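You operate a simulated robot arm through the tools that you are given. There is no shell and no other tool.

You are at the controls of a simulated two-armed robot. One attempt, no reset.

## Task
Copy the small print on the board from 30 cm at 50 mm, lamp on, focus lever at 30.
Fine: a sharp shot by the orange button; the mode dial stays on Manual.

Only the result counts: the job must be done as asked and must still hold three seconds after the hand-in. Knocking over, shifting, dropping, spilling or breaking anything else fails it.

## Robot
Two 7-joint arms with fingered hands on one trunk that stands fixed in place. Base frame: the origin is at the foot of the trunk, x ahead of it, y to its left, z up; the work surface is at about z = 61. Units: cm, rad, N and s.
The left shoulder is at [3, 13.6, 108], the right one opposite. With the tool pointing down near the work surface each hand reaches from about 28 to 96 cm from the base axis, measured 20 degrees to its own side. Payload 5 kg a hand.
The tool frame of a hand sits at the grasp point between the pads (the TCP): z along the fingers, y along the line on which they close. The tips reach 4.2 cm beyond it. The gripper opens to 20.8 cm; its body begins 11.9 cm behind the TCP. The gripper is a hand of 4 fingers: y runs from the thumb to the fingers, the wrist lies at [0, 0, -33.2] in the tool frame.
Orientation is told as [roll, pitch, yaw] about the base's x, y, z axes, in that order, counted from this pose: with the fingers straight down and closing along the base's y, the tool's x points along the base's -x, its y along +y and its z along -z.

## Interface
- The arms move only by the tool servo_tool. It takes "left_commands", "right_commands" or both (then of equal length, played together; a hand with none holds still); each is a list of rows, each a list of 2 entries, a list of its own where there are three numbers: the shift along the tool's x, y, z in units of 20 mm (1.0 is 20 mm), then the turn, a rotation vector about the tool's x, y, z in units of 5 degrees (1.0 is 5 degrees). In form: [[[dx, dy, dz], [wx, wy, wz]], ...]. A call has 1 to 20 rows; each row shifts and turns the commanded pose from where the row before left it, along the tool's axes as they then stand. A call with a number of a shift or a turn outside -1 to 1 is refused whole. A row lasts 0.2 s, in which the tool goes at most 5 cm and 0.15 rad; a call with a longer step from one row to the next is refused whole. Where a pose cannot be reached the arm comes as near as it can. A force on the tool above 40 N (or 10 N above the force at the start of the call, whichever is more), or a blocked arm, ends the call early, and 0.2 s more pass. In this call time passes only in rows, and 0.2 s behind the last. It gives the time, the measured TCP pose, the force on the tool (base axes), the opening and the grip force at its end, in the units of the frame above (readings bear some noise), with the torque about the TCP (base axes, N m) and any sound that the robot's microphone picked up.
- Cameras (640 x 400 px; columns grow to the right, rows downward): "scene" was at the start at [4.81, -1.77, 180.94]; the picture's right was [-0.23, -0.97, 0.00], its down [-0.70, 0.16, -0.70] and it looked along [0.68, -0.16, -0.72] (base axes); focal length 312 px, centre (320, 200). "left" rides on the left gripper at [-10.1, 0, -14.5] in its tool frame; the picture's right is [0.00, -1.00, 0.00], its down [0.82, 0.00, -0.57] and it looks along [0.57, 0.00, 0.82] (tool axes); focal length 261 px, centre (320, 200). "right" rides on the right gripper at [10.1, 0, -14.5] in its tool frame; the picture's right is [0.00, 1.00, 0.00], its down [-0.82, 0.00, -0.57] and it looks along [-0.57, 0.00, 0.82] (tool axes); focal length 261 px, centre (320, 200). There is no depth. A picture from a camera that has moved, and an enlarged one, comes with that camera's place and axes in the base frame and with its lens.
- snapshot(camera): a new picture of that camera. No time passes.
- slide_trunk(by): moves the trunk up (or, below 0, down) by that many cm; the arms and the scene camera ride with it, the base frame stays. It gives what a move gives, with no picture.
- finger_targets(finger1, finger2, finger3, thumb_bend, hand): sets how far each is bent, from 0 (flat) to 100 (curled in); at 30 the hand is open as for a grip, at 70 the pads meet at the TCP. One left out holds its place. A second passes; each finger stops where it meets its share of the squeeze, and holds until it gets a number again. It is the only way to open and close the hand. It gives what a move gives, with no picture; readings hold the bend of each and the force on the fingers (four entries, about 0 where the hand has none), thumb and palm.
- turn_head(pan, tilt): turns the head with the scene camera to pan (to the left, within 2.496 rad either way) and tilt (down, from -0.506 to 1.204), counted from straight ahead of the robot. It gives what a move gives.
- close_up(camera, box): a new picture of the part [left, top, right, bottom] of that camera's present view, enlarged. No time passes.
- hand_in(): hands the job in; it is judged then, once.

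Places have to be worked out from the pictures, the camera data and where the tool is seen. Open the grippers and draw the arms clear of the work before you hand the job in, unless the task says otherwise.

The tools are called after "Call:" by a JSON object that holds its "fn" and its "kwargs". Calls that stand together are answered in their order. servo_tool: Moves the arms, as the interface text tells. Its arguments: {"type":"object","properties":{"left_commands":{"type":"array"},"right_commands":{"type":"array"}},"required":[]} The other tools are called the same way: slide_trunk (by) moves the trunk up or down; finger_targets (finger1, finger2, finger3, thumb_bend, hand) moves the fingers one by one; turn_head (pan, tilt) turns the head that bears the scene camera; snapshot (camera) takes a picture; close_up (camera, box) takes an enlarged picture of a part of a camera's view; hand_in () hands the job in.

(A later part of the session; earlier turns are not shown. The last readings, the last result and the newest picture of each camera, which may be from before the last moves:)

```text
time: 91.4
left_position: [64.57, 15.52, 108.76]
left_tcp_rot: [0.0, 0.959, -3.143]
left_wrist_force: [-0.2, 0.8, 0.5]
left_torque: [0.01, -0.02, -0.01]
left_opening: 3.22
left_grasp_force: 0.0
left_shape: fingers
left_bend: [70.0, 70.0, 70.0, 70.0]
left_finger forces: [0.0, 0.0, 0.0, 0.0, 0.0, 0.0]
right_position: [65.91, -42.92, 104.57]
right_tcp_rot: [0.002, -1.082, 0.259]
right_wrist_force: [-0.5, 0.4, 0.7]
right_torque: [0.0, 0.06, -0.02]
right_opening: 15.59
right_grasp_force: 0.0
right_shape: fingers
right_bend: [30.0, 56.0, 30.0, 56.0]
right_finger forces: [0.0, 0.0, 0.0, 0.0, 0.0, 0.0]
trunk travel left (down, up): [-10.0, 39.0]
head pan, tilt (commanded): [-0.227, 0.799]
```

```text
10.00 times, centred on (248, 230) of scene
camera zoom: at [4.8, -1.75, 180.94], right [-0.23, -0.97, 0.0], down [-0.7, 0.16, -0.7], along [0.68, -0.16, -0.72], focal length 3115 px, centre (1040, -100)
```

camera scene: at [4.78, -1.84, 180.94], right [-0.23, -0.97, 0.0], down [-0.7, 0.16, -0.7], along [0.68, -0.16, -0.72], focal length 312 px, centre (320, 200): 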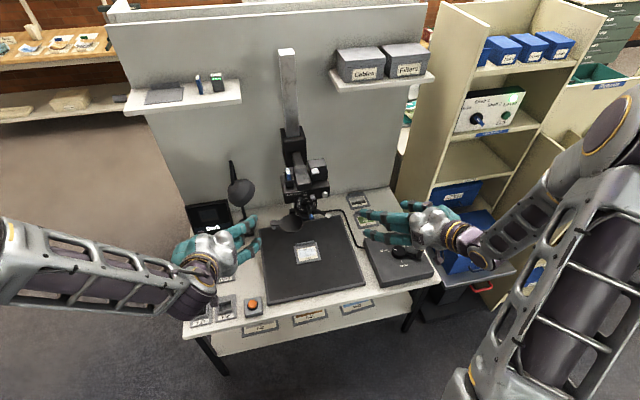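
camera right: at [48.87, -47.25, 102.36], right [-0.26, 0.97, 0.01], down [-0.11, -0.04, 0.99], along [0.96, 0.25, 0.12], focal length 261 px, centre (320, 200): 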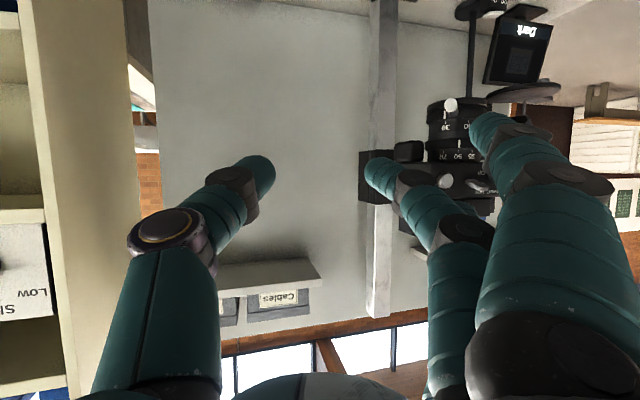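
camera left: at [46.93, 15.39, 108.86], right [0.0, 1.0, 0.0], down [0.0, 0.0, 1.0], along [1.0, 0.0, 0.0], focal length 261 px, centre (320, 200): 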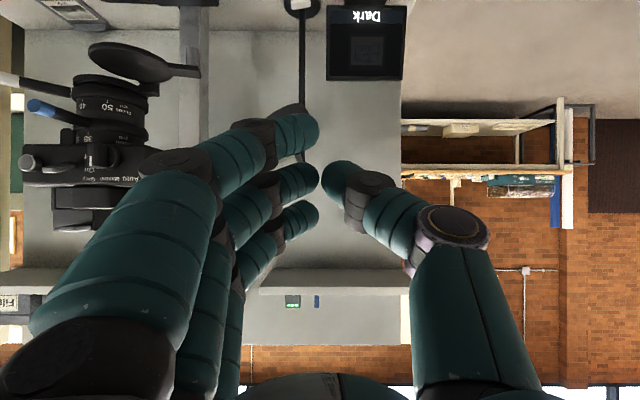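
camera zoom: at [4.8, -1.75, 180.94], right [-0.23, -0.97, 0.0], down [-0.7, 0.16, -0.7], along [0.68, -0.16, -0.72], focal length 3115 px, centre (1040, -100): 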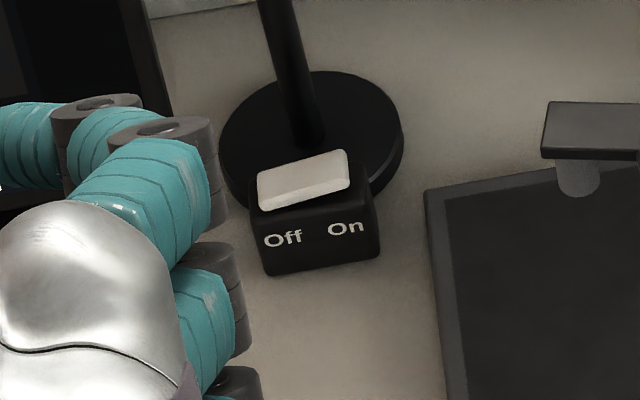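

The On end of the paddle is near (104.5, 8.9, 65.5), the pole near (110, 11), and the shade's lowest point is z ≈ 90.5. I take the left hand down and forward below the shade, stopping well short.

Call:
{"fn": "servo_tool", "kwargs": {"left_commands": [[[-0.36, 0.21, 0.88], [0, 0, 0]], [[-0.36, 0.21, 0.88], [0, 0, 0]], [[-0.36, 0.21, 0.88], [0, 0, 0]], [[-0.36, 0.21, 0.88], [0, 0, 0]], [[-0.36, 0.21, 0.88], [0, 0, 0]], [[-0.36, 0.21, 0.88], [0, 0, 0]], [[-0.36, 0.21, 0.88], [0, 0, 0]], [[-0.36, 0.21, 0.88], [0, 0, 0]], [[-0.36, 0.21, 0.88], [0, 0, 0]], [[-0.36, 0.21, 0.88], [0, 0, 0]], [[-0.36, 0.21, 0.88], [0, 0, 0]], [[-0.36, 0.21, 0.88], [0, 0, 0]], [[-0.36, 0.21, 0.88], [0, 0, 0]]]}}

Call:
{"fn": "snapshot", "kwargs": {"camera": "left"}}

Call:
{"fn": "snapshot", "kwargs": {"camera": "scene"}}

Call:
{"fn": "snapshot", "kwargs": {"camera": "right"}}

```text
time: 94.2
left_position: [77.94, 10.01, 87.96]
left_tcp_rot: [0.001, 0.962, 3.141]
left_wrist_force: [0.4, -0.5, 0.5]
left_torque: [0.01, 0.04, 0.02]
left_opening: 3.21
left_grasp_force: 0.1
left_shape: fingers
left_bend: [70.0, 70.0, 70.0, 70.0]
left_finger forces: [0.0, 0.1, 0.1, 0.0, 0.0, 0.1]
right_position: [65.84, -42.83, 104.5]
right_tcp_rot: [0.002, -1.081, 0.258]
right_wrist_force: [-0.1, 0.2, 0.8]
right_torque: [-0.01, 0.01, 0.01]
right_opening: 15.59
right_grasp_force: 0.0
right_shape: fingers
right_bend: [30.0, 56.0, 30.0, 56.0]
right_finger forces: [0.0, 0.0, 0.0, 0.2, 0.0, 0.1]
trunk travel left (down, up): [-10.0, 39.0]
head pan, tilt (commanded): [-0.227, 0.799]
```

```text
taken
camera left: at [60.31, 9.83, 87.99], right [0.0, 1.0, 0.0], down [0.0, 0.0, 1.0], along [1.0, 0.0, 0.0], focal length 261 px, centre (320, 200)
```

left: 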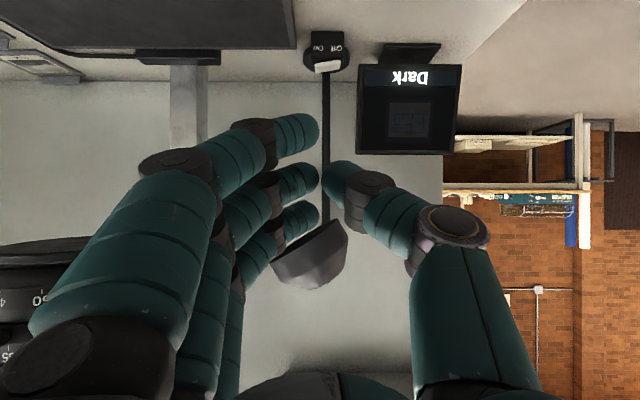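

```text
taken
camera scene: at [4.87, -1.78, 180.94], right [-0.23, -0.97, 0.0], down [-0.7, 0.16, -0.7], along [0.68, -0.16, -0.72], focal length 312 px, centre (320, 200)
```

scene: 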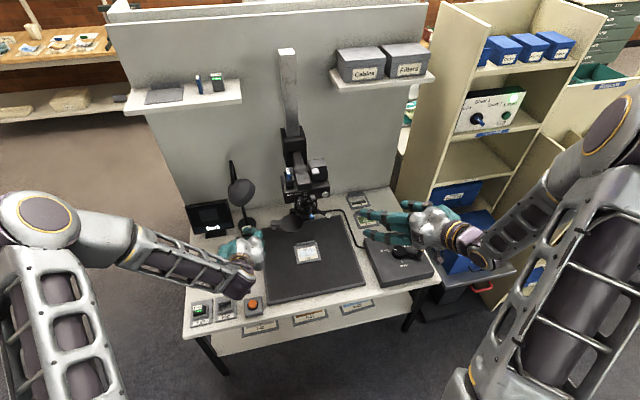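

```text
taken
camera right: at [48.94, -47.2, 102.36], right [-0.26, 0.97, 0.0], down [-0.11, -0.03, 0.99], along [0.96, 0.25, 0.12], focal length 261 px, centre (320, 200)
```

right: 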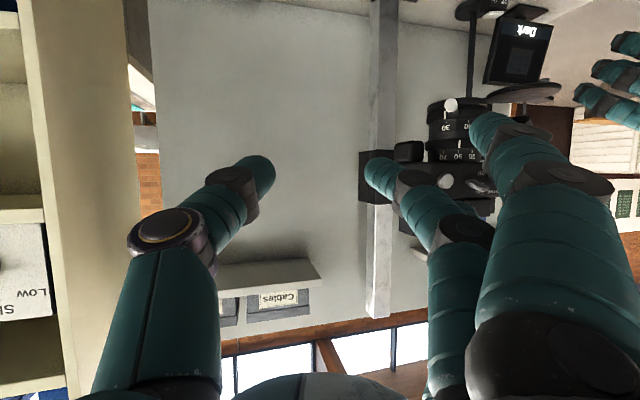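

I zoom on the switch from here.

Call:
{"fn": "close_up", "kwargs": {"camera": "left", "box": [280, 20, 376, 80]}}

```text
6.67 times, centred on (328, 50) of left
camera zoom: at [60.31, 9.83, 87.99], right [0.0, 1.0, 0.0], down [0.0, 0.0, 1.0], along [1.0, 0.0, 0.0], focal length 1738 px, centre (267, 1200)
```

zoom: 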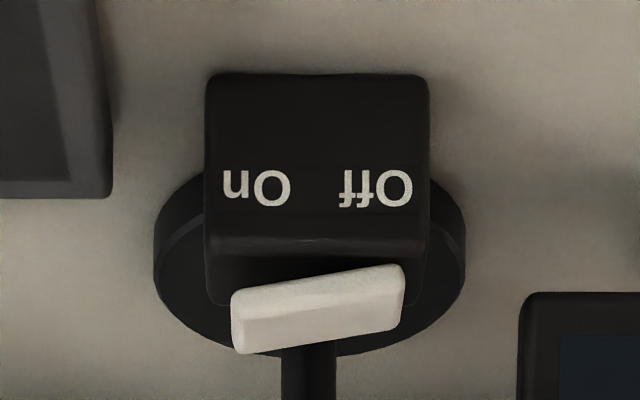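

The rocker's On half lies at y ≈ 9–11, top at z ≈ 66.8. I level the hand by another 10° and advance 19 cm along its axis under the shade.

Call:
{"fn": "servo_tool", "kwargs": {"left_commands": [[[0, 0, 0], [0, 1, 0]], [[0, 0, 0], [0, 1, 0]], [[0, -0.03, 0.95], [0, 0, 0]], [[0, -0.03, 0.95], [0, 0, 0]], [[0, -0.03, 0.95], [0, 0, 0]], [[0, -0.03, 0.95], [0, 0, 0]], [[0, -0.03, 0.95], [0, 0, 0]], [[0, -0.03, 0.95], [0, 0, 0]], [[0, -0.03, 0.95], [0, 0, 0]], [[0, -0.03, 0.95], [0, 0, 0]], [[0, -0.03, 0.95], [0, 0, 0]], [[0, -0.03, 0.95], [0, 0, 0]]]}}

Call:
{"fn": "snapshot", "kwargs": {"camera": "left"}}

Call:
{"fn": "close_up", "kwargs": {"camera": "scene", "box": [190, 170, 318, 250]}}

Call:
{"fn": "close_up", "kwargs": {"camera": "right", "box": [430, 0, 640, 130]}}

```text
time: 96.8
left_position: [94.49, 12.58, 81.09]
left_tcp_rot: [-0.004, 1.001, 3.14]
left_wrist_force: [0.5, -0.4, 0.5]
left_torque: [0.02, 0.0, 0.05]
left_opening: 3.18
left_grasp_force: 0.0
left_shape: fingers
left_bend: [70.0, 70.0, 70.0, 70.0]
left_finger forces: [0.0, 0.0, 0.0, 0.0, 0.0, 0.1]
left hand out of reach, approached as far as the arm can: row 2, 5, 6, 7, 8, 9, 11
right_position: [65.89, -42.96, 104.49]
right_tcp_rot: [0.0, -1.082, 0.256]
right_wrist_force: [-0.5, -0.5, 0.6]
right_torque: [0.06, -0.05, 0.06]
right_opening: 15.59
right_grasp_force: 0.0
right_shape: fingers
right_bend: [30.0, 56.0, 30.0, 56.0]
right_finger forces: [0.0, 0.0, 0.0, 0.0, 0.0, 0.0]
trunk travel left (down, up): [-10.0, 39.0]
head pan, tilt (commanded): [-0.227, 0.799]
```

```text
taken
camera left: at [76.9, 12.43, 80.42], right [0.0, 1.0, 0.0], down [-0.04, 0.0, 1.0], along [1.0, 0.0, 0.04], focal length 261 px, centre (320, 200)
```

left: 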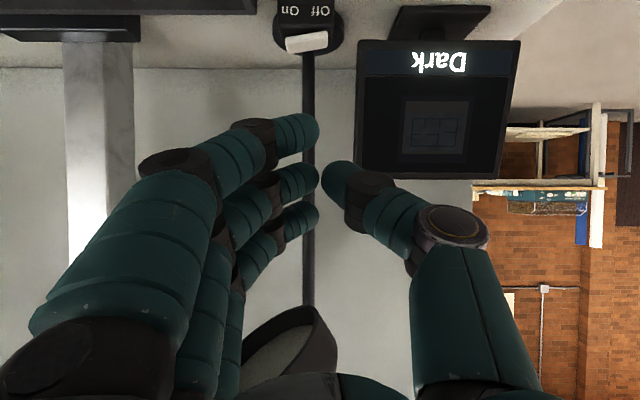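

```text
5.00 times, centred on (254, 210) of scene
camera zoom: at [4.85, -1.85, 180.94], right [-0.23, -0.97, 0.0], down [-0.7, 0.16, -0.7], along [0.68, -0.16, -0.72], focal length 1557 px, centre (650, 150)
```

zoom: 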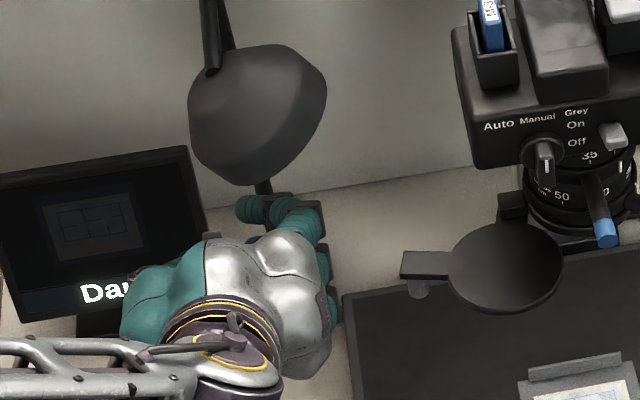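

```text
3.05 times, centred on (535, 65) of right
camera zoom: at [48.92, -47.25, 102.34], right [-0.25, 0.97, 0.01], down [-0.11, -0.04, 0.99], along [0.96, 0.25, 0.12], focal length 794 px, centre (-335, 611)
```

zoom: 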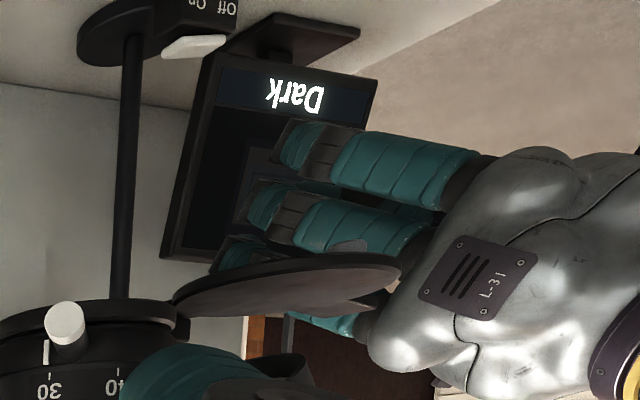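

The arm stopped at 57° pitch with y at 12.6; workable. To gain clearance to the lamp pole I tuck in the upper finger; I test which one it is with finger 3.

Call:
{"fn": "finger_targets", "kwargs": {"hand": "left", "finger3": 90}}

Call:
{"fn": "snapshot", "kwargs": {"camera": "left"}}

Call:
{"fn": "close_up", "kwargs": {"camera": "left", "box": [240, 0, 400, 100]}}

```text
time: 97.8
left_position: [94.45, 12.54, 81.15]
left_tcp_rot: [-0.003, 0.999, 3.142]
left_wrist_force: [-0.6, -0.8, 0.1]
left_torque: [0.01, 0.0, 0.0]
left_opening: 3.19
left_grasp_force: 0.1
left_shape: fingers
left_bend: [70.0, 70.0, 90.0, 70.0]
left_finger forces: [0.1, 0.0, 0.1, 0.0, 0.0, 0.1]
right_position: [65.88, -42.81, 104.63]
right_tcp_rot: [0.002, -1.082, 0.258]
right_wrist_force: [0.0, -0.3, -0.2]
right_torque: [-0.01, -0.03, 0.01]
right_opening: 15.6
right_grasp_force: 0.0
right_shape: fingers
right_bend: [30.0, 56.0, 30.0, 56.0]
right_finger forces: [0.1, 0.1, 0.0, 0.1, 0.0, 0.0]
trunk travel left (down, up): [-10.0, 39.0]
head pan, tilt (commanded): [-0.227, 0.799]
```

```text
taken
camera left: at [76.85, 12.46, 80.45], right [0.0, 1.0, 0.0], down [-0.04, 0.0, 1.0], along [1.0, 0.0, 0.04], focal length 261 px, centre (320, 200)
```

left: 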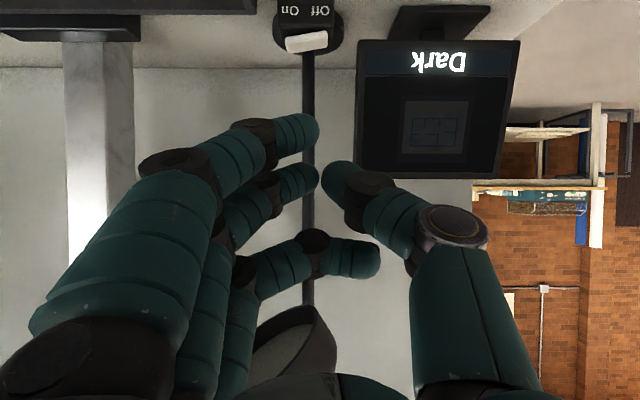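

```text
4.00 times, centred on (320, 50) of left
camera zoom: at [76.85, 12.46, 80.45], right [0.0, 1.0, 0.0], down [-0.04, 0.0, 1.0], along [1.0, 0.0, 0.04], focal length 1043 px, centre (320, 800)
```

zoom: 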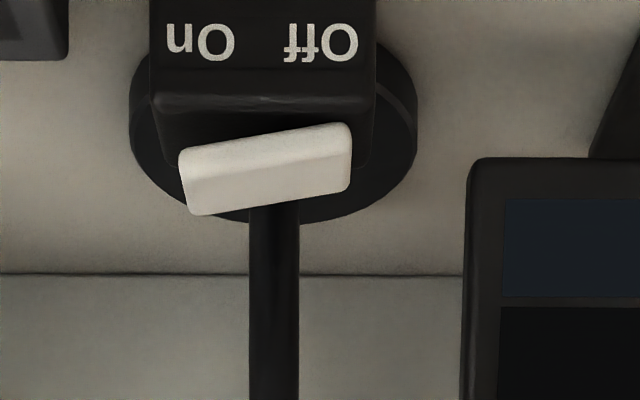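

Finger 3 is the upper one and is now tucked. I move to about 2 cm above the On end of the rocker.

Call:
{"fn": "servo_tool", "kwargs": {"left_commands": [[[-0.092, 0.125, 0.836], [0, 0, 0]], [[-0.092, 0.125, 0.836], [0, 0, 0]], [[-0.092, 0.125, 0.836], [0, 0, 0]], [[-0.092, 0.125, 0.836], [0, 0, 0]], [[-0.092, 0.125, 0.836], [0, 0, 0]], [[-0.092, 0.125, 0.836], [0, 0, 0]]]}}

Call:
{"fn": "snapshot", "kwargs": {"camera": "left"}}

Call:
{"fn": "close_up", "kwargs": {"camera": "scene", "box": [190, 170, 318, 250]}}

Call:
{"fn": "close_up", "kwargs": {"camera": "right", "box": [430, 0, 640, 130]}}

```text
time: 99.2
left_position: [102.39, 10.94, 74.75]
left_tcp_rot: [0.0, 1.004, 3.14]
left_wrist_force: [-0.2, 0.1, 0.1]
left_torque: [0.0, 0.02, -0.01]
left_opening: 3.19
left_grasp_force: 0.0
left_shape: fingers
left_bend: [70.0, 70.0, 90.0, 70.0]
left_finger forces: [0.0, 0.0, 0.0, 0.0, 0.0, 0.1]
right_position: [65.91, -42.78, 104.54]
right_tcp_rot: [0.001, -1.08, 0.259]
right_wrist_force: [0.5, -0.5, 0.9]
right_torque: [0.0, 0.0, -0.02]
right_opening: 15.61
right_grasp_force: 0.0
right_shape: fingers
right_bend: [30.0, 56.0, 30.0, 56.0]
right_finger forces: [0.0, 0.0, 0.0, 0.0, 0.0, 0.1]
trunk travel left (down, up): [-10.0, 39.0]
head pan, tilt (commanded): [-0.227, 0.799]
```

```text
taken
camera left: at [84.77, 10.88, 73.97], right [0.0, 1.0, 0.0], down [-0.04, 0.0, 1.0], along [1.0, 0.0, 0.04], focal length 261 px, centre (320, 200)
```

left: 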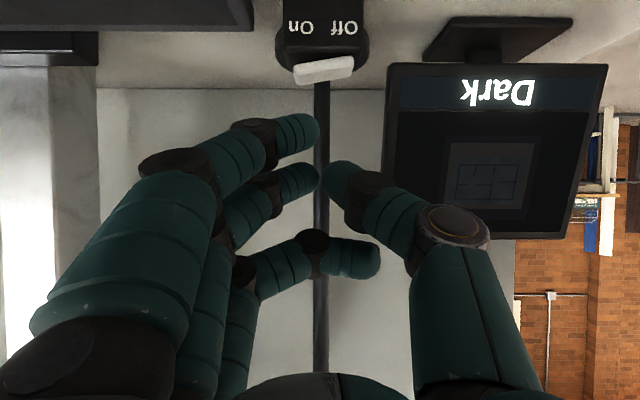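

```text
5.00 times, centred on (254, 210) of scene
camera zoom: at [4.85, -1.79, 180.94], right [-0.23, -0.97, 0.0], down [-0.7, 0.16, -0.7], along [0.68, -0.16, -0.72], focal length 1557 px, centre (650, 150)
```

zoom: 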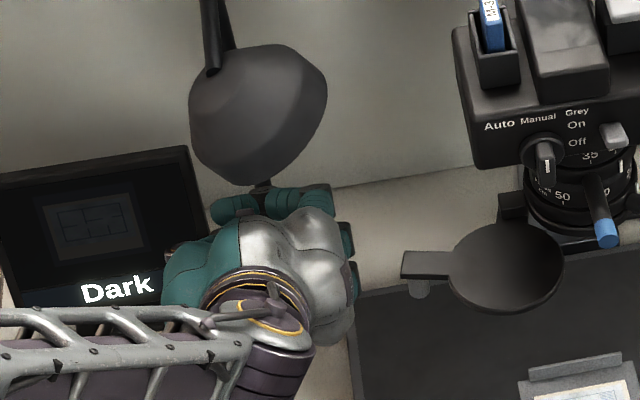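

```text
3.05 times, centred on (535, 65) of right
camera zoom: at [48.92, -47.21, 102.36], right [-0.26, 0.97, 0.01], down [-0.11, -0.03, 0.99], along [0.96, 0.25, 0.12], focal length 794 px, centre (-335, 611)
```

zoom: 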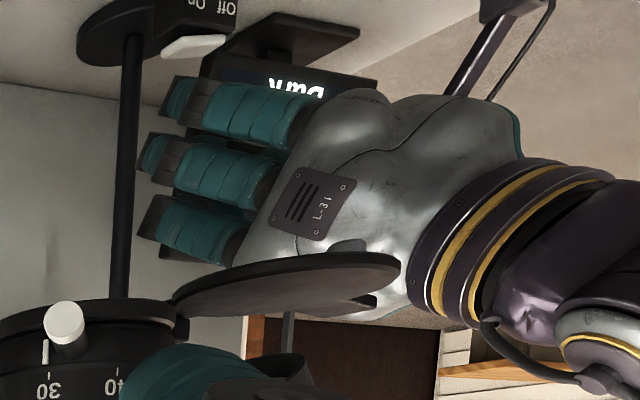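

The lower fingertip is directly over the On end, about 2 cm above. I lower it straight down 1.8 cm.

Call:
{"fn": "servo_tool", "kwargs": {"left_commands": [[[-0.126, 0, 0.081], [0, 0, 0]], [[-0.126, 0, 0.081], [0, 0, 0]], [[-0.126, 0, 0.081], [0, 0, 0]], [[-0.126, 0, 0.081], [0, 0, 0]], [[-0.126, 0, 0.081], [0, 0, 0]], [[-0.126, 0, 0.081], [0, 0, 0]]]}}

Call:
{"fn": "close_up", "kwargs": {"camera": "left", "box": [240, 20, 400, 160]}}

```text
time: 100.6
left_position: [102.61, 11.26, 73.05]
left_tcp_rot: [-0.002, 1.0, -3.142]
left_wrist_force: [-0.6, 0.0, -0.5]
left_torque: [-0.02, 0.02, 0.0]
left_opening: 3.21
left_grasp_force: 0.0
left_shape: fingers
left_bend: [70.0, 70.0, 90.0, 70.0]
left_finger forces: [0.0, 0.1, 0.0, 0.0, 0.1, 0.1]
right_position: [65.81, -42.9, 104.48]
right_tcp_rot: [0.002, -1.08, 0.258]
right_wrist_force: [0.4, 0.2, 0.2]
right_torque: [-0.03, -0.01, 0.0]
right_opening: 15.59
right_grasp_force: 0.1
right_shape: fingers
right_bend: [30.0, 56.0, 30.0, 56.0]
right_finger forces: [0.0, 0.0, 0.1, 0.0, 0.0, 0.0]
trunk travel left (down, up): [-10.0, 39.0]
head pan, tilt (commanded): [-0.227, 0.799]
```

```text
2.86 times, centred on (320, 90) of left
camera zoom: at [84.9, 11.08, 72.47], right [0.0, 1.0, 0.0], down [-0.04, 0.0, 1.0], along [1.0, 0.0, 0.04], focal length 745 px, centre (320, 514)
```

zoom: 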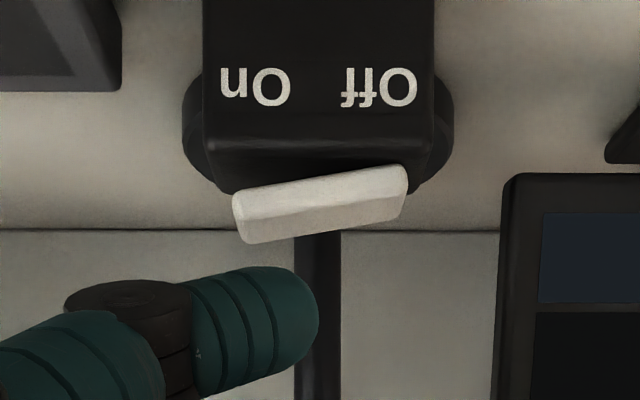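

The gap is about 0.6 cm. I press further down in small steps.

Call:
{"fn": "servo_tool", "kwargs": {"left_commands": [[[-0.126, 0, 0.081], [0, 0, 0]], [[-0.126, 0, 0.081], [0, 0, 0]], [[-0.126, 0, 0.081], [0, 0, 0]]]}}

Call:
{"fn": "close_up", "kwargs": {"camera": "left", "box": [240, 20, 400, 160]}}

Call:
{"fn": "close_up", "kwargs": {"camera": "scene", "box": [180, 170, 308, 250]}}

```text
time: 101.4
left_position: [102.44, 11.3, 73.14]
left_tcp_rot: [-0.002, 1.0, -3.141]
left_wrist_force: [0.1, 0.5, -0.7]
left_torque: [0.0, 0.0, 0.01]
left_opening: 3.18
left_grasp_force: 0.0
left_shape: fingers
left_bend: [70.0, 70.0, 90.0, 70.0]
left_finger forces: [0.0, 0.0, 0.0, 0.1, 0.0, 0.1]
left hand out of reach, approached as far as the arm can: row 1, 3
right_position: [65.86, -42.85, 104.66]
right_tcp_rot: [0.002, -1.08, 0.259]
right_wrist_force: [0.1, -0.6, 0.2]
right_torque: [0.0, -0.01, 0.0]
right_opening: 15.61
right_grasp_force: 0.1
right_shape: fingers
right_bend: [30.0, 56.0, 30.0, 56.0]
right_finger forces: [0.0, 0.0, 0.1, 0.1, 0.1, 0.0]
trunk travel left (down, up): [-10.0, 39.0]
head pan, tilt (commanded): [-0.227, 0.799]
```

```text
2.86 times, centred on (320, 90) of left
camera zoom: at [84.91, 11.09, 72.49], right [0.0, 1.0, 0.0], down [-0.04, 0.0, 1.0], along [1.0, 0.0, 0.04], focal length 745 px, centre (320, 514)
```

zoom: 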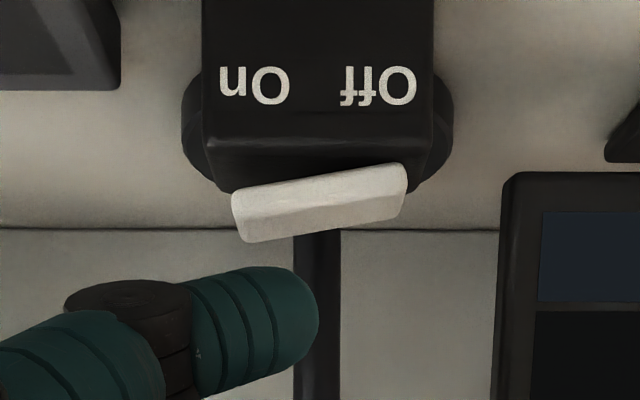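

```text
5.00 times, centred on (244, 210) of scene
camera zoom: at [4.81, -1.77, 180.94], right [-0.23, -0.97, 0.0], down [-0.7, 0.16, -0.7], along [0.68, -0.16, -0.72], focal length 1557 px, centre (700, 150)
```

zoom: 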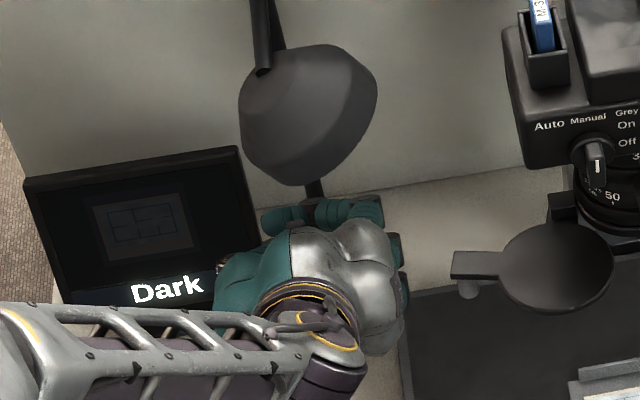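

The arm cannot go lower at this pitch and there has been no contact yet. I ease the pitch by 5° and continue downward.

Call:
{"fn": "servo_tool", "kwargs": {"left_commands": [[[0.12, 0.12, 0.158], [0, -1, 0]], [[-0.118, 0, 0.092], [0, 0, 0]], [[-0.118, 0, 0.092], [0, 0, 0]]]}}

Call:
{"fn": "close_up", "kwargs": {"camera": "left", "box": [240, 20, 400, 160]}}

```text
time: 102.2
left_position: [102.93, 11.02, 72.69]
left_tcp_rot: [0.0, 0.919, -3.14]
left_wrist_force: [0.2, -0.3, 0.4]
left_torque: [0.01, 0.06, 0.03]
left_opening: 3.17
left_grasp_force: 0.1
left_shape: fingers
left_bend: [70.0, 70.0, 90.0, 70.0]
left_finger forces: [0.0, 0.1, 0.0, 0.0, 0.1, 0.0]
right_position: [65.88, -42.76, 104.62]
right_tcp_rot: [0.001, -1.079, 0.258]
right_wrist_force: [-0.2, 0.3, -0.4]
right_torque: [0.0, -0.02, 0.04]
right_opening: 15.6
right_grasp_force: 0.1
right_shape: fingers
right_bend: [30.0, 56.0, 30.0, 56.0]
right_finger forces: [0.0, 0.0, 0.1, 0.0, 0.1, 0.0]
trunk travel left (down, up): [-10.0, 39.0]
head pan, tilt (commanded): [-0.227, 0.799]
```

```text
2.86 times, centred on (320, 90) of left
camera zoom: at [85.32, 10.83, 73.4], right [0.0, 1.0, 0.0], down [0.05, 0.0, 1.0], along [1.0, 0.0, -0.05], focal length 745 px, centre (320, 514)
```

zoom: 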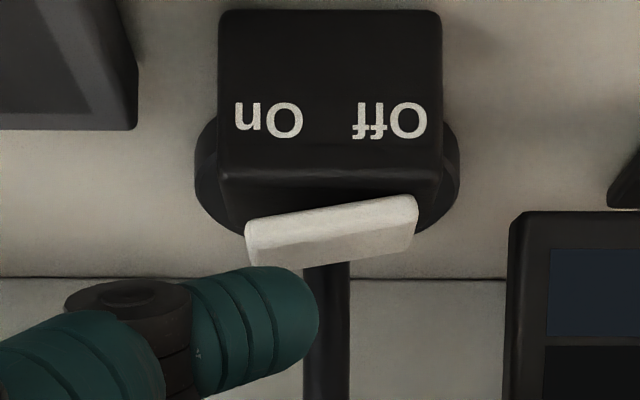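

The fingertip is about to touch the paddle and the arm follows again. I continue down in 3 mm steps.

Call:
{"fn": "servo_tool", "kwargs": {"left_commands": [[[-0.119, 0, 0.091], [0, 0, 0]], [[-0.119, 0, 0.091], [0, 0, 0]], [[-0.119, 0, 0.091], [0, 0, 0]]]}}

Call:
{"fn": "close_up", "kwargs": {"camera": "left", "box": [240, 20, 400, 160]}}

Call:
{"fn": "close_up", "kwargs": {"camera": "right", "box": [430, 0, 590, 100]}}

```text
time: 103.0
left_position: [102.94, 11.01, 71.69]
left_tcp_rot: [0.0, 0.917, 3.142]
left_wrist_force: [-0.1, 0.6, 0.8]
left_torque: [0.01, 0.0, 0.0]
left_opening: 3.17
left_grasp_force: 0.1
left_shape: fingers
left_bend: [70.0, 70.0, 90.0, 70.0]
left_finger forces: [0.0, 0.0, 0.0, 0.0, 0.0, 0.0]
right_position: [65.89, -42.86, 104.54]
right_tcp_rot: [0.001, -1.08, 0.257]
right_wrist_force: [-0.3, -0.5, -0.1]
right_torque: [0.04, -0.03, -0.01]
right_opening: 15.6
right_grasp_force: 0.1
right_shape: fingers
right_bend: [30.0, 56.0, 30.0, 56.0]
right_finger forces: [0.0, 0.0, 0.0, 0.1, 0.0, 0.0]
trunk travel left (down, up): [-10.0, 39.0]
head pan, tilt (commanded): [-0.227, 0.799]
```

```text
2.86 times, centred on (320, 90) of left
camera zoom: at [85.39, 10.82, 72.47], right [0.0, 1.0, 0.0], down [0.05, 0.0, 1.0], along [1.0, 0.0, -0.05], focal length 745 px, centre (320, 514)
```

zoom: 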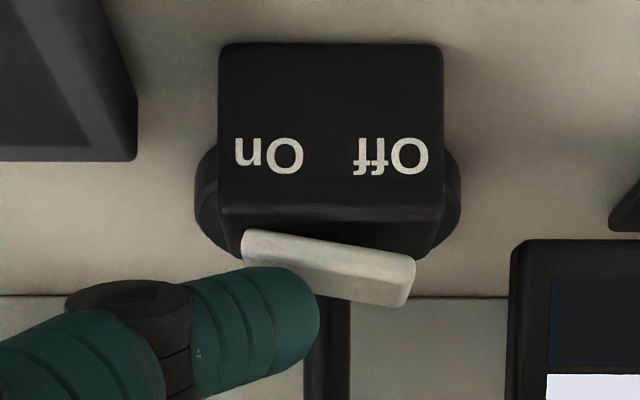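

```text
4.00 times, centred on (510, 50) of right
camera zoom: at [48.9, -47.21, 102.38], right [-0.25, 0.97, 0.0], down [-0.11, -0.03, 0.99], along [0.96, 0.25, 0.12], focal length 1043 px, centre (-440, 800)
```

zoom: 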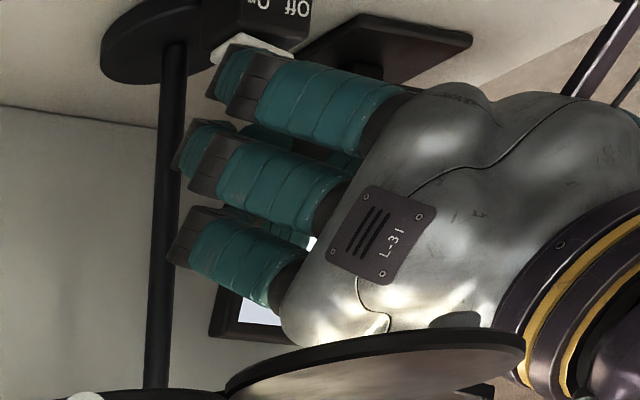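

The rocker has flipped to On and the monitor has lit up. I raise the hand straight up and look at the monitor.

Call:
{"fn": "servo_tool", "kwargs": {"left_commands": [[[0.238, 0, -0.182], [0, 0, 0]], [[0.238, 0, -0.182], [0, 0, 0]], [[0.238, 0, -0.182], [0, 0, 0]], [[0.238, 0, -0.182], [0, 0, 0]], [[0, 0, -0.8], [0, 0, 0]], [[0, 0, -0.8], [0, 0, 0]]]}}

Call:
{"fn": "snapshot", "kwargs": {"camera": "left"}}

Call:
{"fn": "close_up", "kwargs": {"camera": "scene", "box": [180, 170, 308, 250]}}

```text
time: 104.4
left_position: [100.42, 10.96, 75.86]
left_tcp_rot: [0.0, 0.917, -3.141]
left_wrist_force: [-0.3, -0.9, -0.5]
left_torque: [0.01, -0.01, -0.03]
left_opening: 3.16
left_grasp_force: 0.0
left_shape: fingers
left_bend: [70.0, 70.0, 90.0, 70.0]
left_finger forces: [0.0, 0.1, 0.0, 0.1, 0.0, 0.0]
right_position: [65.8, -42.95, 104.58]
right_tcp_rot: [0.002, -1.08, 0.259]
right_wrist_force: [0.0, 0.0, -0.1]
right_torque: [0.0, -0.03, 0.03]
right_opening: 15.61
right_grasp_force: 0.0
right_shape: fingers
right_bend: [30.0, 56.0, 30.0, 56.0]
right_finger forces: [0.1, 0.0, 0.1, 0.0, 0.1, 0.0]
trunk travel left (down, up): [-10.0, 39.0]
head pan, tilt (commanded): [-0.227, 0.799]
```

```text
taken
camera left: at [82.85, 10.74, 76.75], right [0.0, 1.0, 0.0], down [0.05, 0.0, 1.0], along [1.0, 0.0, -0.05], focal length 261 px, centre (320, 200)
```

left: 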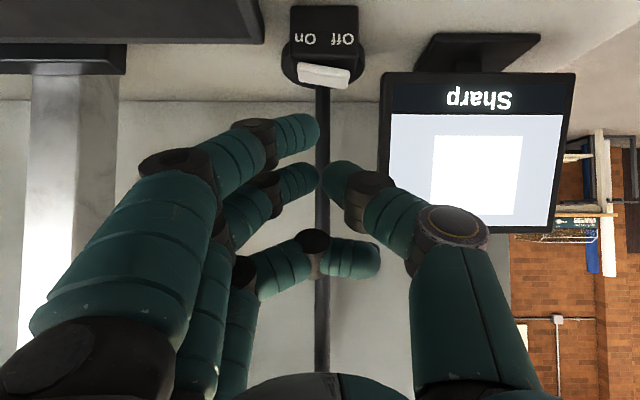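

```text
5.00 times, centred on (244, 210) of scene
camera zoom: at [4.77, -1.77, 180.95], right [-0.23, -0.97, 0.0], down [-0.7, 0.16, -0.7], along [0.68, -0.16, -0.72], focal length 1557 px, centre (700, 150)
```

zoom: 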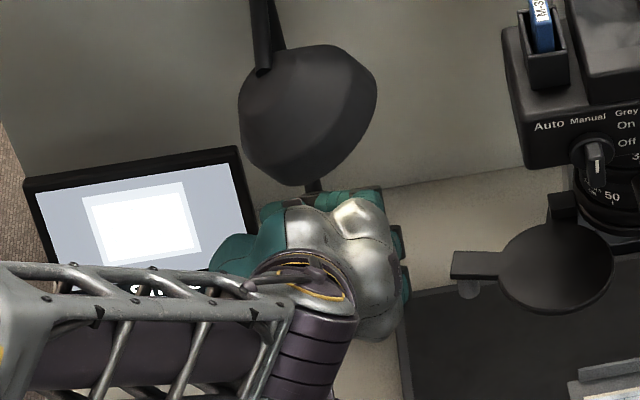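

The monitor now reads "Sharp". I zoom on it to see the picture itself.

Call:
{"fn": "close_up", "kwargs": {"camera": "left", "box": [370, 60, 600, 250]}}

Call:
{"fn": "close_up", "kwargs": {"camera": "right", "box": [430, 0, 590, 100]}}

Call:
{"fn": "close_up", "kwargs": {"camera": "scene", "box": [180, 195, 244, 235]}}

Call:
{"fn": "close_up", "kwargs": {"camera": "scene", "box": [280, 225, 344, 265]}}

```text
2.11 times, centred on (485, 155) of left
camera zoom: at [82.85, 10.74, 76.75], right [0.0, 1.0, 0.0], down [0.05, 0.0, 1.0], along [1.0, 0.0, -0.05], focal length 549 px, centre (-27, 295)
```

zoom: 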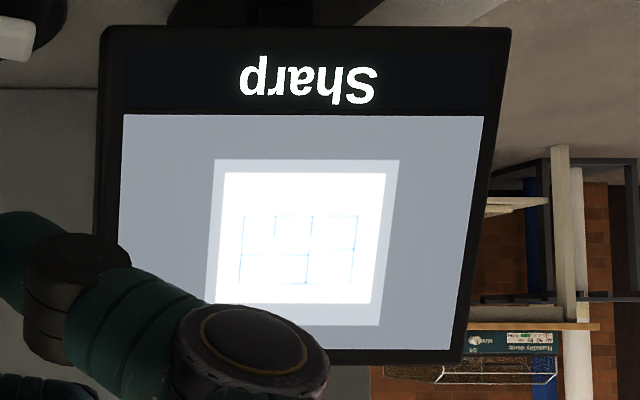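

```text
4.00 times, centred on (510, 50) of right
camera zoom: at [48.86, -47.22, 102.4], right [-0.25, 0.97, 0.0], down [-0.11, -0.03, 0.99], along [0.96, 0.25, 0.12], focal length 1043 px, centre (-440, 800)
```

zoom: 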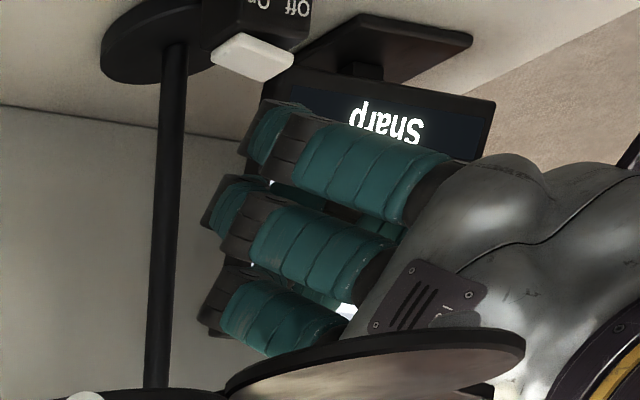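

```text
10.00 times, centred on (212, 215) of scene
camera zoom: at [4.77, -1.77, 180.95], right [-0.23, -0.97, 0.0], down [-0.7, 0.16, -0.7], along [0.68, -0.16, -0.72], focal length 3115 px, centre (1400, 50)
```

zoom: 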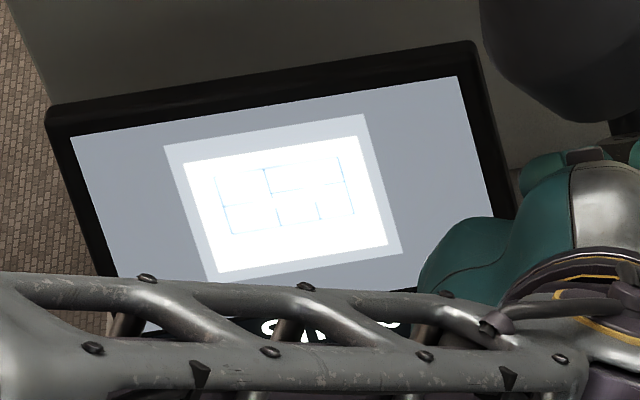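

```text
10.00 times, centred on (312, 245) of scene
camera zoom: at [4.77, -1.77, 180.95], right [-0.23, -0.97, 0.0], down [-0.7, 0.16, -0.7], along [0.68, -0.16, -0.72], focal length 3115 px, centre (400, -250)
```

zoom: 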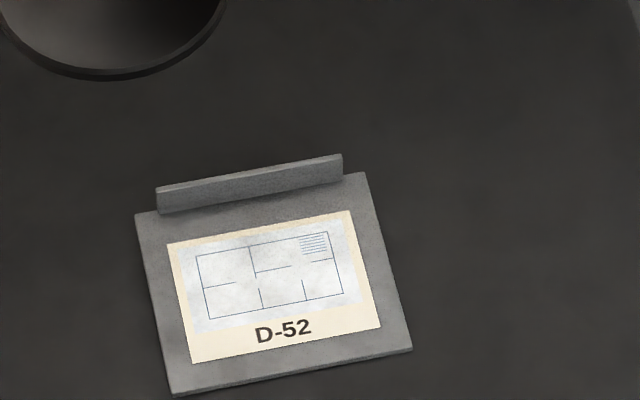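

The status is "Sharp" and the print D-52 is in frame. I now retreat the left hand from under the lamp shade toward the orange button.

Call:
{"fn": "servo_tool", "kwargs": {"left_commands": [[[-0.233, 0, -0.942], [0, 0, 0]], [[-0.233, 0, -0.942], [0, 0, 0]], [[-0.233, 0, -0.942], [0, 0, 0]], [[-0.233, 0, -0.942], [0, 0, 0]], [[-0.233, 0, -0.942], [0, 0, 0]], [[-0.233, 0, -0.942], [0, 0, 0]], [[-0.233, 0, -0.942], [0, 0, 0]], [[-0.233, 0, -0.942], [0, 0, 0]], [[-0.233, 0, -0.942], [0, 0, 0]], [[0, 0, -1], [0, 0, 0]], [[0, 0, -1], [0, 0, 0]], [[0, 0, -1], [0, 0, 0]], [[0, 0, -1], [0, 0, 0]], [[0, 0, -1], [0, 0, 0]], [[0, 0, -1], [0, 0, 0]], [[0, 0, -1], [0, 0, 0]]]}}

Call:
{"fn": "snapshot", "kwargs": {"camera": "scene"}}

Call:
{"fn": "snapshot", "kwargs": {"camera": "left"}}

```text
time: 107.8
left_position: [73.27, 10.96, 91.15]
left_tcp_rot: [-0.001, 0.917, 3.141]
left_wrist_force: [0.3, 0.0, -0.3]
left_torque: [0.02, -0.03, 0.0]
left_opening: 3.2
left_grasp_force: 0.2
left_shape: fingers
left_bend: [70.0, 70.0, 90.0, 70.0]
left_finger forces: [0.1, 0.0, 0.0, 0.0, 0.0, 0.0]
right_position: [65.73, -42.98, 104.59]
right_tcp_rot: [0.0, -1.08, 0.259]
right_wrist_force: [0.3, 0.5, 0.8]
right_torque: [-0.02, 0.01, 0.02]
right_opening: 15.61
right_grasp_force: 0.1
right_shape: fingers
right_bend: [30.0, 56.0, 30.0, 56.0]
right_finger forces: [0.1, 0.0, 0.0, 0.0, 0.1, 0.0]
trunk travel left (down, up): [-10.0, 39.0]
head pan, tilt (commanded): [-0.227, 0.799]
```

```text
taken
camera scene: at [4.72, -1.78, 180.95], right [-0.23, -0.97, 0.0], down [-0.7, 0.16, -0.7], along [0.68, -0.16, -0.72], focal length 312 px, centre (320, 200)
```

scene: 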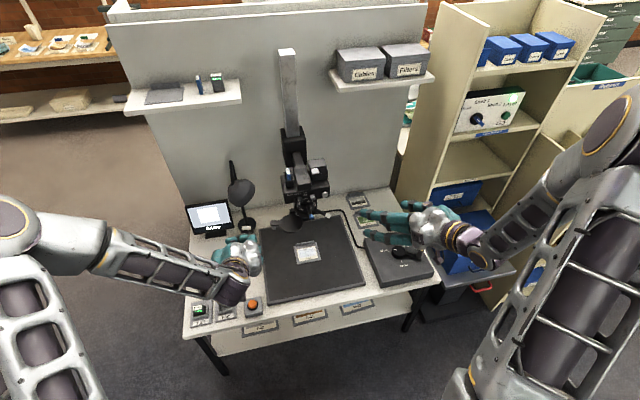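

```text
taken
camera left: at [55.7, 10.82, 92.15], right [0.0, 1.0, 0.0], down [0.05, 0.0, 1.0], along [1.0, 0.0, -0.05], focal length 261 px, centre (320, 200)
```

left: 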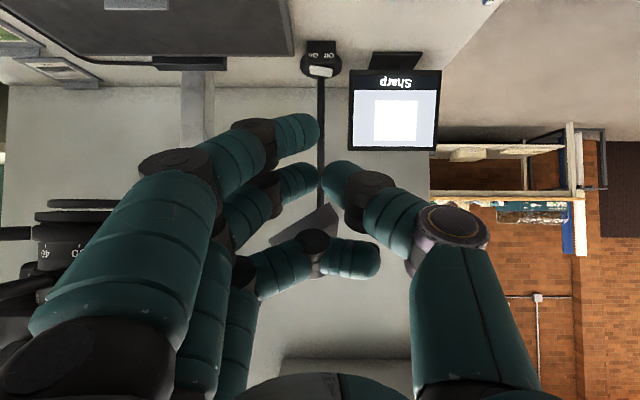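

The hand is clear and the monitor still reads "Sharp". I rotate the left hand to point down and tuck finger 1 too, leaving finger 2 and thumb as a probe.

Call:
{"fn": "servo_tool", "kwargs": {"left_commands": [[[0, 0, 0], [0, -1, 0]], [[0, 0, 0], [0, -1, 0]], [[0, 0, 0], [0, -1, 0]], [[0, 0, 0], [0, -1, 0]], [[0, 0, 0], [0, -1, 0]], [[0, 0, 0], [0, -1, 0]], [[0, 0, 0], [0, -1, 0]], [[0, 0, 0], [0, -1, 0]], [[0, 0, 0], [0, -1, 0]], [[0, 0, 0], [0, -1, 0]], [[0, 0, 0], [0, -0.5, 0]]]}}

Call:
{"fn": "finger_targets", "kwargs": {"hand": "left", "finger1": 90}}

Call:
{"fn": "snapshot", "kwargs": {"camera": "left"}}

Call:
{"fn": "snapshot", "kwargs": {"camera": "scene"}}

```text
time: 110.2
left_position: [73.33, 10.94, 91.35]
left_tcp_rot: [0.001, -0.002, 3.141]
left_wrist_force: [-0.6, 0.3, -0.2]
left_torque: [0.01, -0.01, 0.01]
left_opening: 3.19
left_grasp_force: 0.0
left_shape: fingers
left_bend: [70.0, 70.0, 90.0, 70.0]
left_finger forces: [0.0, 0.0, 0.0, 0.1, 0.0, 0.0]
right_position: [65.8, -42.86, 104.6]
right_tcp_rot: [0.002, -1.082, 0.257]
right_wrist_force: [-0.4, 0.5, 0.5]
right_torque: [-0.02, 0.02, -0.01]
right_opening: 15.58
right_grasp_force: 0.1
right_shape: fingers
right_bend: [30.0, 56.0, 30.0, 56.0]
right_finger forces: [0.1, 0.0, 0.0, 0.0, 0.0, 0.1]
trunk travel left (down, up): [-10.0, 39.0]
head pan, tilt (commanded): [-0.227, 0.799]
```

```text
time: 111.2
left_position: [73.36, 11.01, 91.49]
left_tcp_rot: [0.0, -0.001, -3.14]
left_wrist_force: [0.1, -0.1, -0.2]
left_torque: [-0.01, -0.02, -0.01]
left_opening: 4.62
left_grasp_force: 0.1
left_shape: fingers
left_bend: [90.0, 70.0, 90.0, 70.0]
left_finger forces: [0.0, 0.0, 0.1, 0.1, 0.0, 0.0]
right_position: [65.84, -42.93, 104.69]
right_tcp_rot: [0.001, -1.081, 0.257]
right_wrist_force: [-0.6, 0.2, 0.2]
right_torque: [0.02, 0.0, -0.02]
right_opening: 15.6
right_grasp_force: 0.1
right_shape: fingers
right_bend: [30.0, 56.0, 30.0, 56.0]
right_finger forces: [0.1, 0.0, 0.0, 0.0, 0.1, 0.0]
trunk travel left (down, up): [-10.0, 39.0]
head pan, tilt (commanded): [-0.227, 0.799]
```

```text
taken
camera left: at [63.23, 10.84, 105.93], right [0.0, 1.0, 0.0], down [0.82, 0.0, 0.57], along [0.57, 0.0, -0.82], focal length 261 px, centre (320, 200)
```

left: 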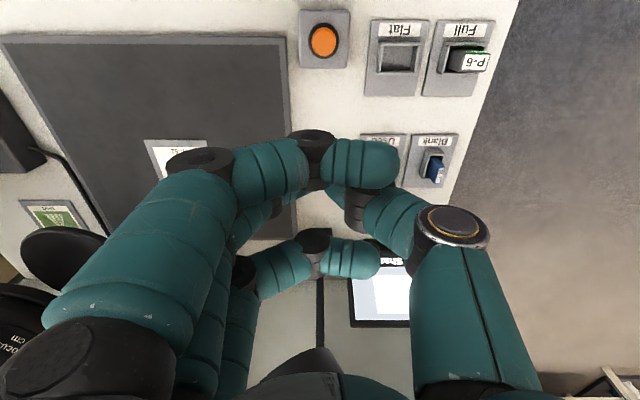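

```text
taken
camera scene: at [4.8, -1.77, 180.94], right [-0.23, -0.97, 0.0], down [-0.7, 0.16, -0.7], along [0.68, -0.16, -0.72], focal length 312 px, centre (320, 200)
```

scene: 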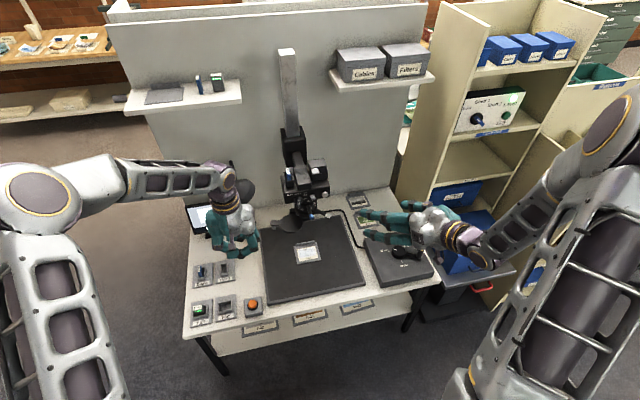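

The button centre is near (65.2, 11.0, 66). As with the rocker, I will press with the lowest finger from a 30° tilt, so I restore finger 1, tilt, and move to about 4 cm above the button.

Call:
{"fn": "finger_targets", "kwargs": {"hand": "left", "finger1": 70}}

Call:
{"fn": "servo_tool", "kwargs": {"left_commands": [[[0, 0, 0], [0, 1, 0]], [[0, 0, 0], [0, 1, 0]], [[0, 0, 0], [0, 1, 0]], [[0, 0, 0], [0, 1, 0]], [[0, 0, 0], [0, 1, 0]], [[0, 0, 0], [0, 1, 0]], [[-0.751, -0.08, 0.561], [0, 0, 0]], [[-0.751, -0.08, 0.561], [0, 0, 0]], [[-0.751, -0.08, 0.561], [0, 0, 0]], [[-0.751, -0.08, 0.561], [0, 0, 0]], [[-0.751, -0.08, 0.561], [0, 0, 0]], [[-0.751, -0.08, 0.561], [0, 0, 0]], [[-0.751, -0.08, 0.561], [0, 0, 0]], [[-0.751, -0.08, 0.561], [0, 0, 0]]]}}

Call:
{"fn": "snapshot", "kwargs": {"camera": "left"}}

Call:
{"fn": "close_up", "kwargs": {"camera": "scene", "box": [180, 240, 308, 320]}}

```text
time: 112.2
left_position: [73.33, 11.03, 91.42]
left_tcp_rot: [0.001, -0.001, -3.142]
left_wrist_force: [-0.3, -0.6, 0.3]
left_torque: [0.0, 0.0, 0.01]
left_opening: 3.16
left_grasp_force: 0.0
left_shape: fingers
left_bend: [70.0, 70.0, 90.0, 70.0]
left_finger forces: [0.0, 0.0, 0.0, 0.0, 0.0, 0.1]
right_position: [65.86, -42.95, 104.62]
right_tcp_rot: [0.002, -1.08, 0.258]
right_wrist_force: [-0.2, 0.3, -0.2]
right_torque: [0.01, 0.01, 0.03]
right_opening: 15.63
right_grasp_force: 0.1
right_shape: fingers
right_bend: [30.0, 56.0, 30.0, 56.0]
right_finger forces: [0.1, 0.1, 0.0, 0.0, 0.0, 0.0]
trunk travel left (down, up): [-10.0, 39.0]
head pan, tilt (commanded): [-0.227, 0.799]
```

```text
time: 115.2
left_position: [67.48, 12.4, 77.74]
left_tcp_rot: [-0.001, 0.523, -3.141]
left_wrist_force: [0.4, 0.9, 1.1]
left_torque: [-0.05, 0.1, -0.03]
left_opening: 3.17
left_grasp_force: 0.0
left_shape: fingers
left_bend: [70.0, 70.0, 90.0, 70.0]
left_finger forces: [0.1, 0.0, 0.0, 0.0, 0.1, 0.0]
right_position: [65.95, -42.88, 104.67]
right_tcp_rot: [0.002, -1.082, 0.259]
right_wrist_force: [0.2, 0.6, 0.7]
right_torque: [-0.02, 0.05, -0.03]
right_opening: 15.58
right_grasp_force: 0.0
right_shape: fingers
right_bend: [30.0, 56.0, 30.0, 56.0]
right_finger forces: [0.1, 0.0, 0.0, 0.0, 0.0, 0.0]
trunk travel left (down, up): [-10.0, 39.0]
head pan, tilt (commanded): [-0.227, 0.799]
```

```text
taken
camera left: at [51.51, 12.2, 85.24], right [0.0, 1.0, 0.0], down [0.42, 0.0, 0.91], along [0.91, 0.0, -0.42], focal length 261 px, centre (320, 200)
```

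left: 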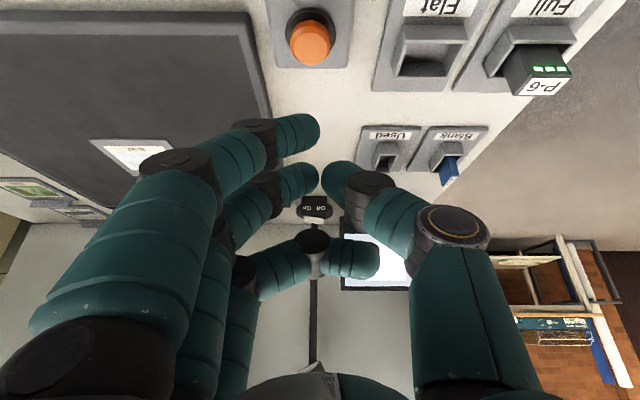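

```text
5.00 times, centred on (244, 280) of scene
camera zoom: at [4.83, -1.72, 180.94], right [-0.23, -0.97, 0.0], down [-0.7, 0.16, -0.7], along [0.68, -0.16, -0.72], focal length 1557 px, centre (700, -200)
```

zoom: 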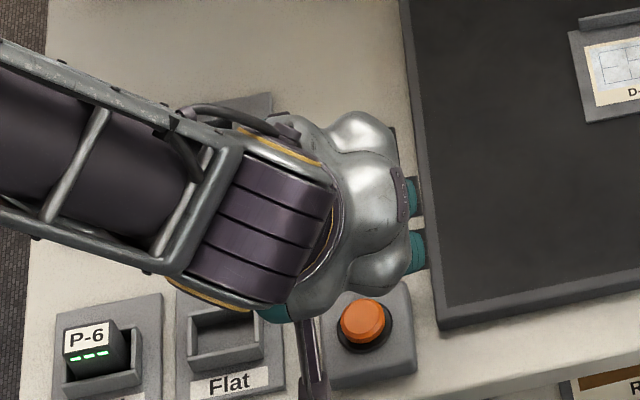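

The button lies slightly nearer and to the left of the fingertip. I shift over it and come down to ~2 cm above.

Call:
{"fn": "servo_tool", "kwargs": {"left_commands": [[[-0.525, -0.075, 0.417], [0, 0, 0]], [[-0.525, -0.075, 0.417], [0, 0, 0]], [[-0.525, -0.075, 0.417], [0, 0, 0]]]}}

Call:
{"fn": "snapshot", "kwargs": {"camera": "left"}}

Call:
{"fn": "close_up", "kwargs": {"camera": "left", "box": [240, 20, 400, 160]}}

Call:
{"fn": "close_up", "kwargs": {"camera": "scene", "box": [220, 270, 284, 320]}}

```text
time: 116.0
left_position: [65.91, 12.64, 73.9]
left_tcp_rot: [0.0, 0.524, -3.142]
left_wrist_force: [0.7, -0.6, -0.4]
left_torque: [0.0, 0.03, -0.02]
left_opening: 3.16
left_grasp_force: 0.0
left_shape: fingers
left_bend: [70.0, 70.0, 90.0, 70.0]
left_finger forces: [0.0, 0.1, 0.0, 0.1, 0.1, 0.1]
right_position: [65.8, -42.87, 104.53]
right_tcp_rot: [-0.001, -1.082, 0.261]
right_wrist_force: [-0.4, 1.0, 0.3]
right_torque: [-0.01, 0.01, -0.06]
right_opening: 15.59
right_grasp_force: 0.1
right_shape: fingers
right_bend: [30.0, 56.0, 30.0, 56.0]
right_finger forces: [0.0, 0.0, 0.1, 0.0, 0.0, 0.0]
trunk travel left (down, up): [-10.0, 39.0]
head pan, tilt (commanded): [-0.227, 0.799]
```

```text
taken
camera left: at [49.94, 12.57, 81.43], right [0.0, 1.0, 0.0], down [0.42, 0.0, 0.91], along [0.91, 0.0, -0.42], focal length 261 px, centre (320, 200)
```

left: 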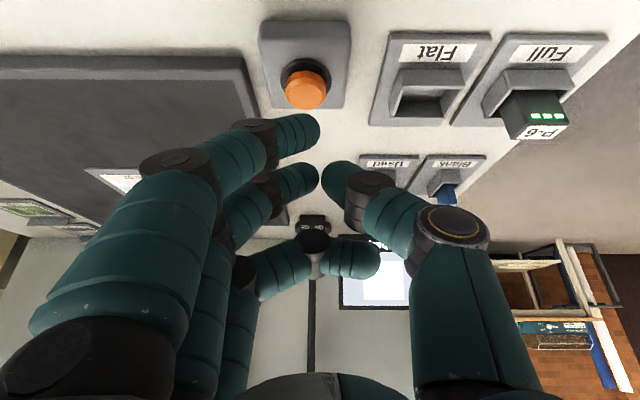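

```text
2.86 times, centred on (320, 90) of left
camera zoom: at [49.94, 12.57, 81.43], right [0.0, 1.0, 0.0], down [0.42, 0.0, 0.91], along [0.91, 0.0, -0.42], focal length 745 px, centre (320, 514)
```

zoom: 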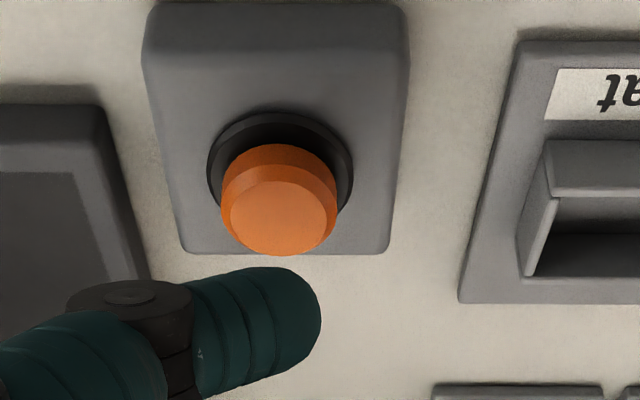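

```text
8.00 times, centred on (252, 295) of scene
camera zoom: at [4.84, -1.72, 180.94], right [-0.23, -0.97, 0.0], down [-0.7, 0.16, -0.7], along [0.68, -0.16, -0.72], focal length 2492 px, centre (864, -560)
```

zoom: 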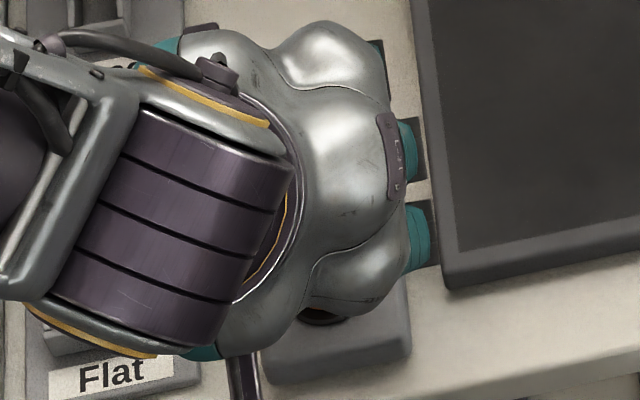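

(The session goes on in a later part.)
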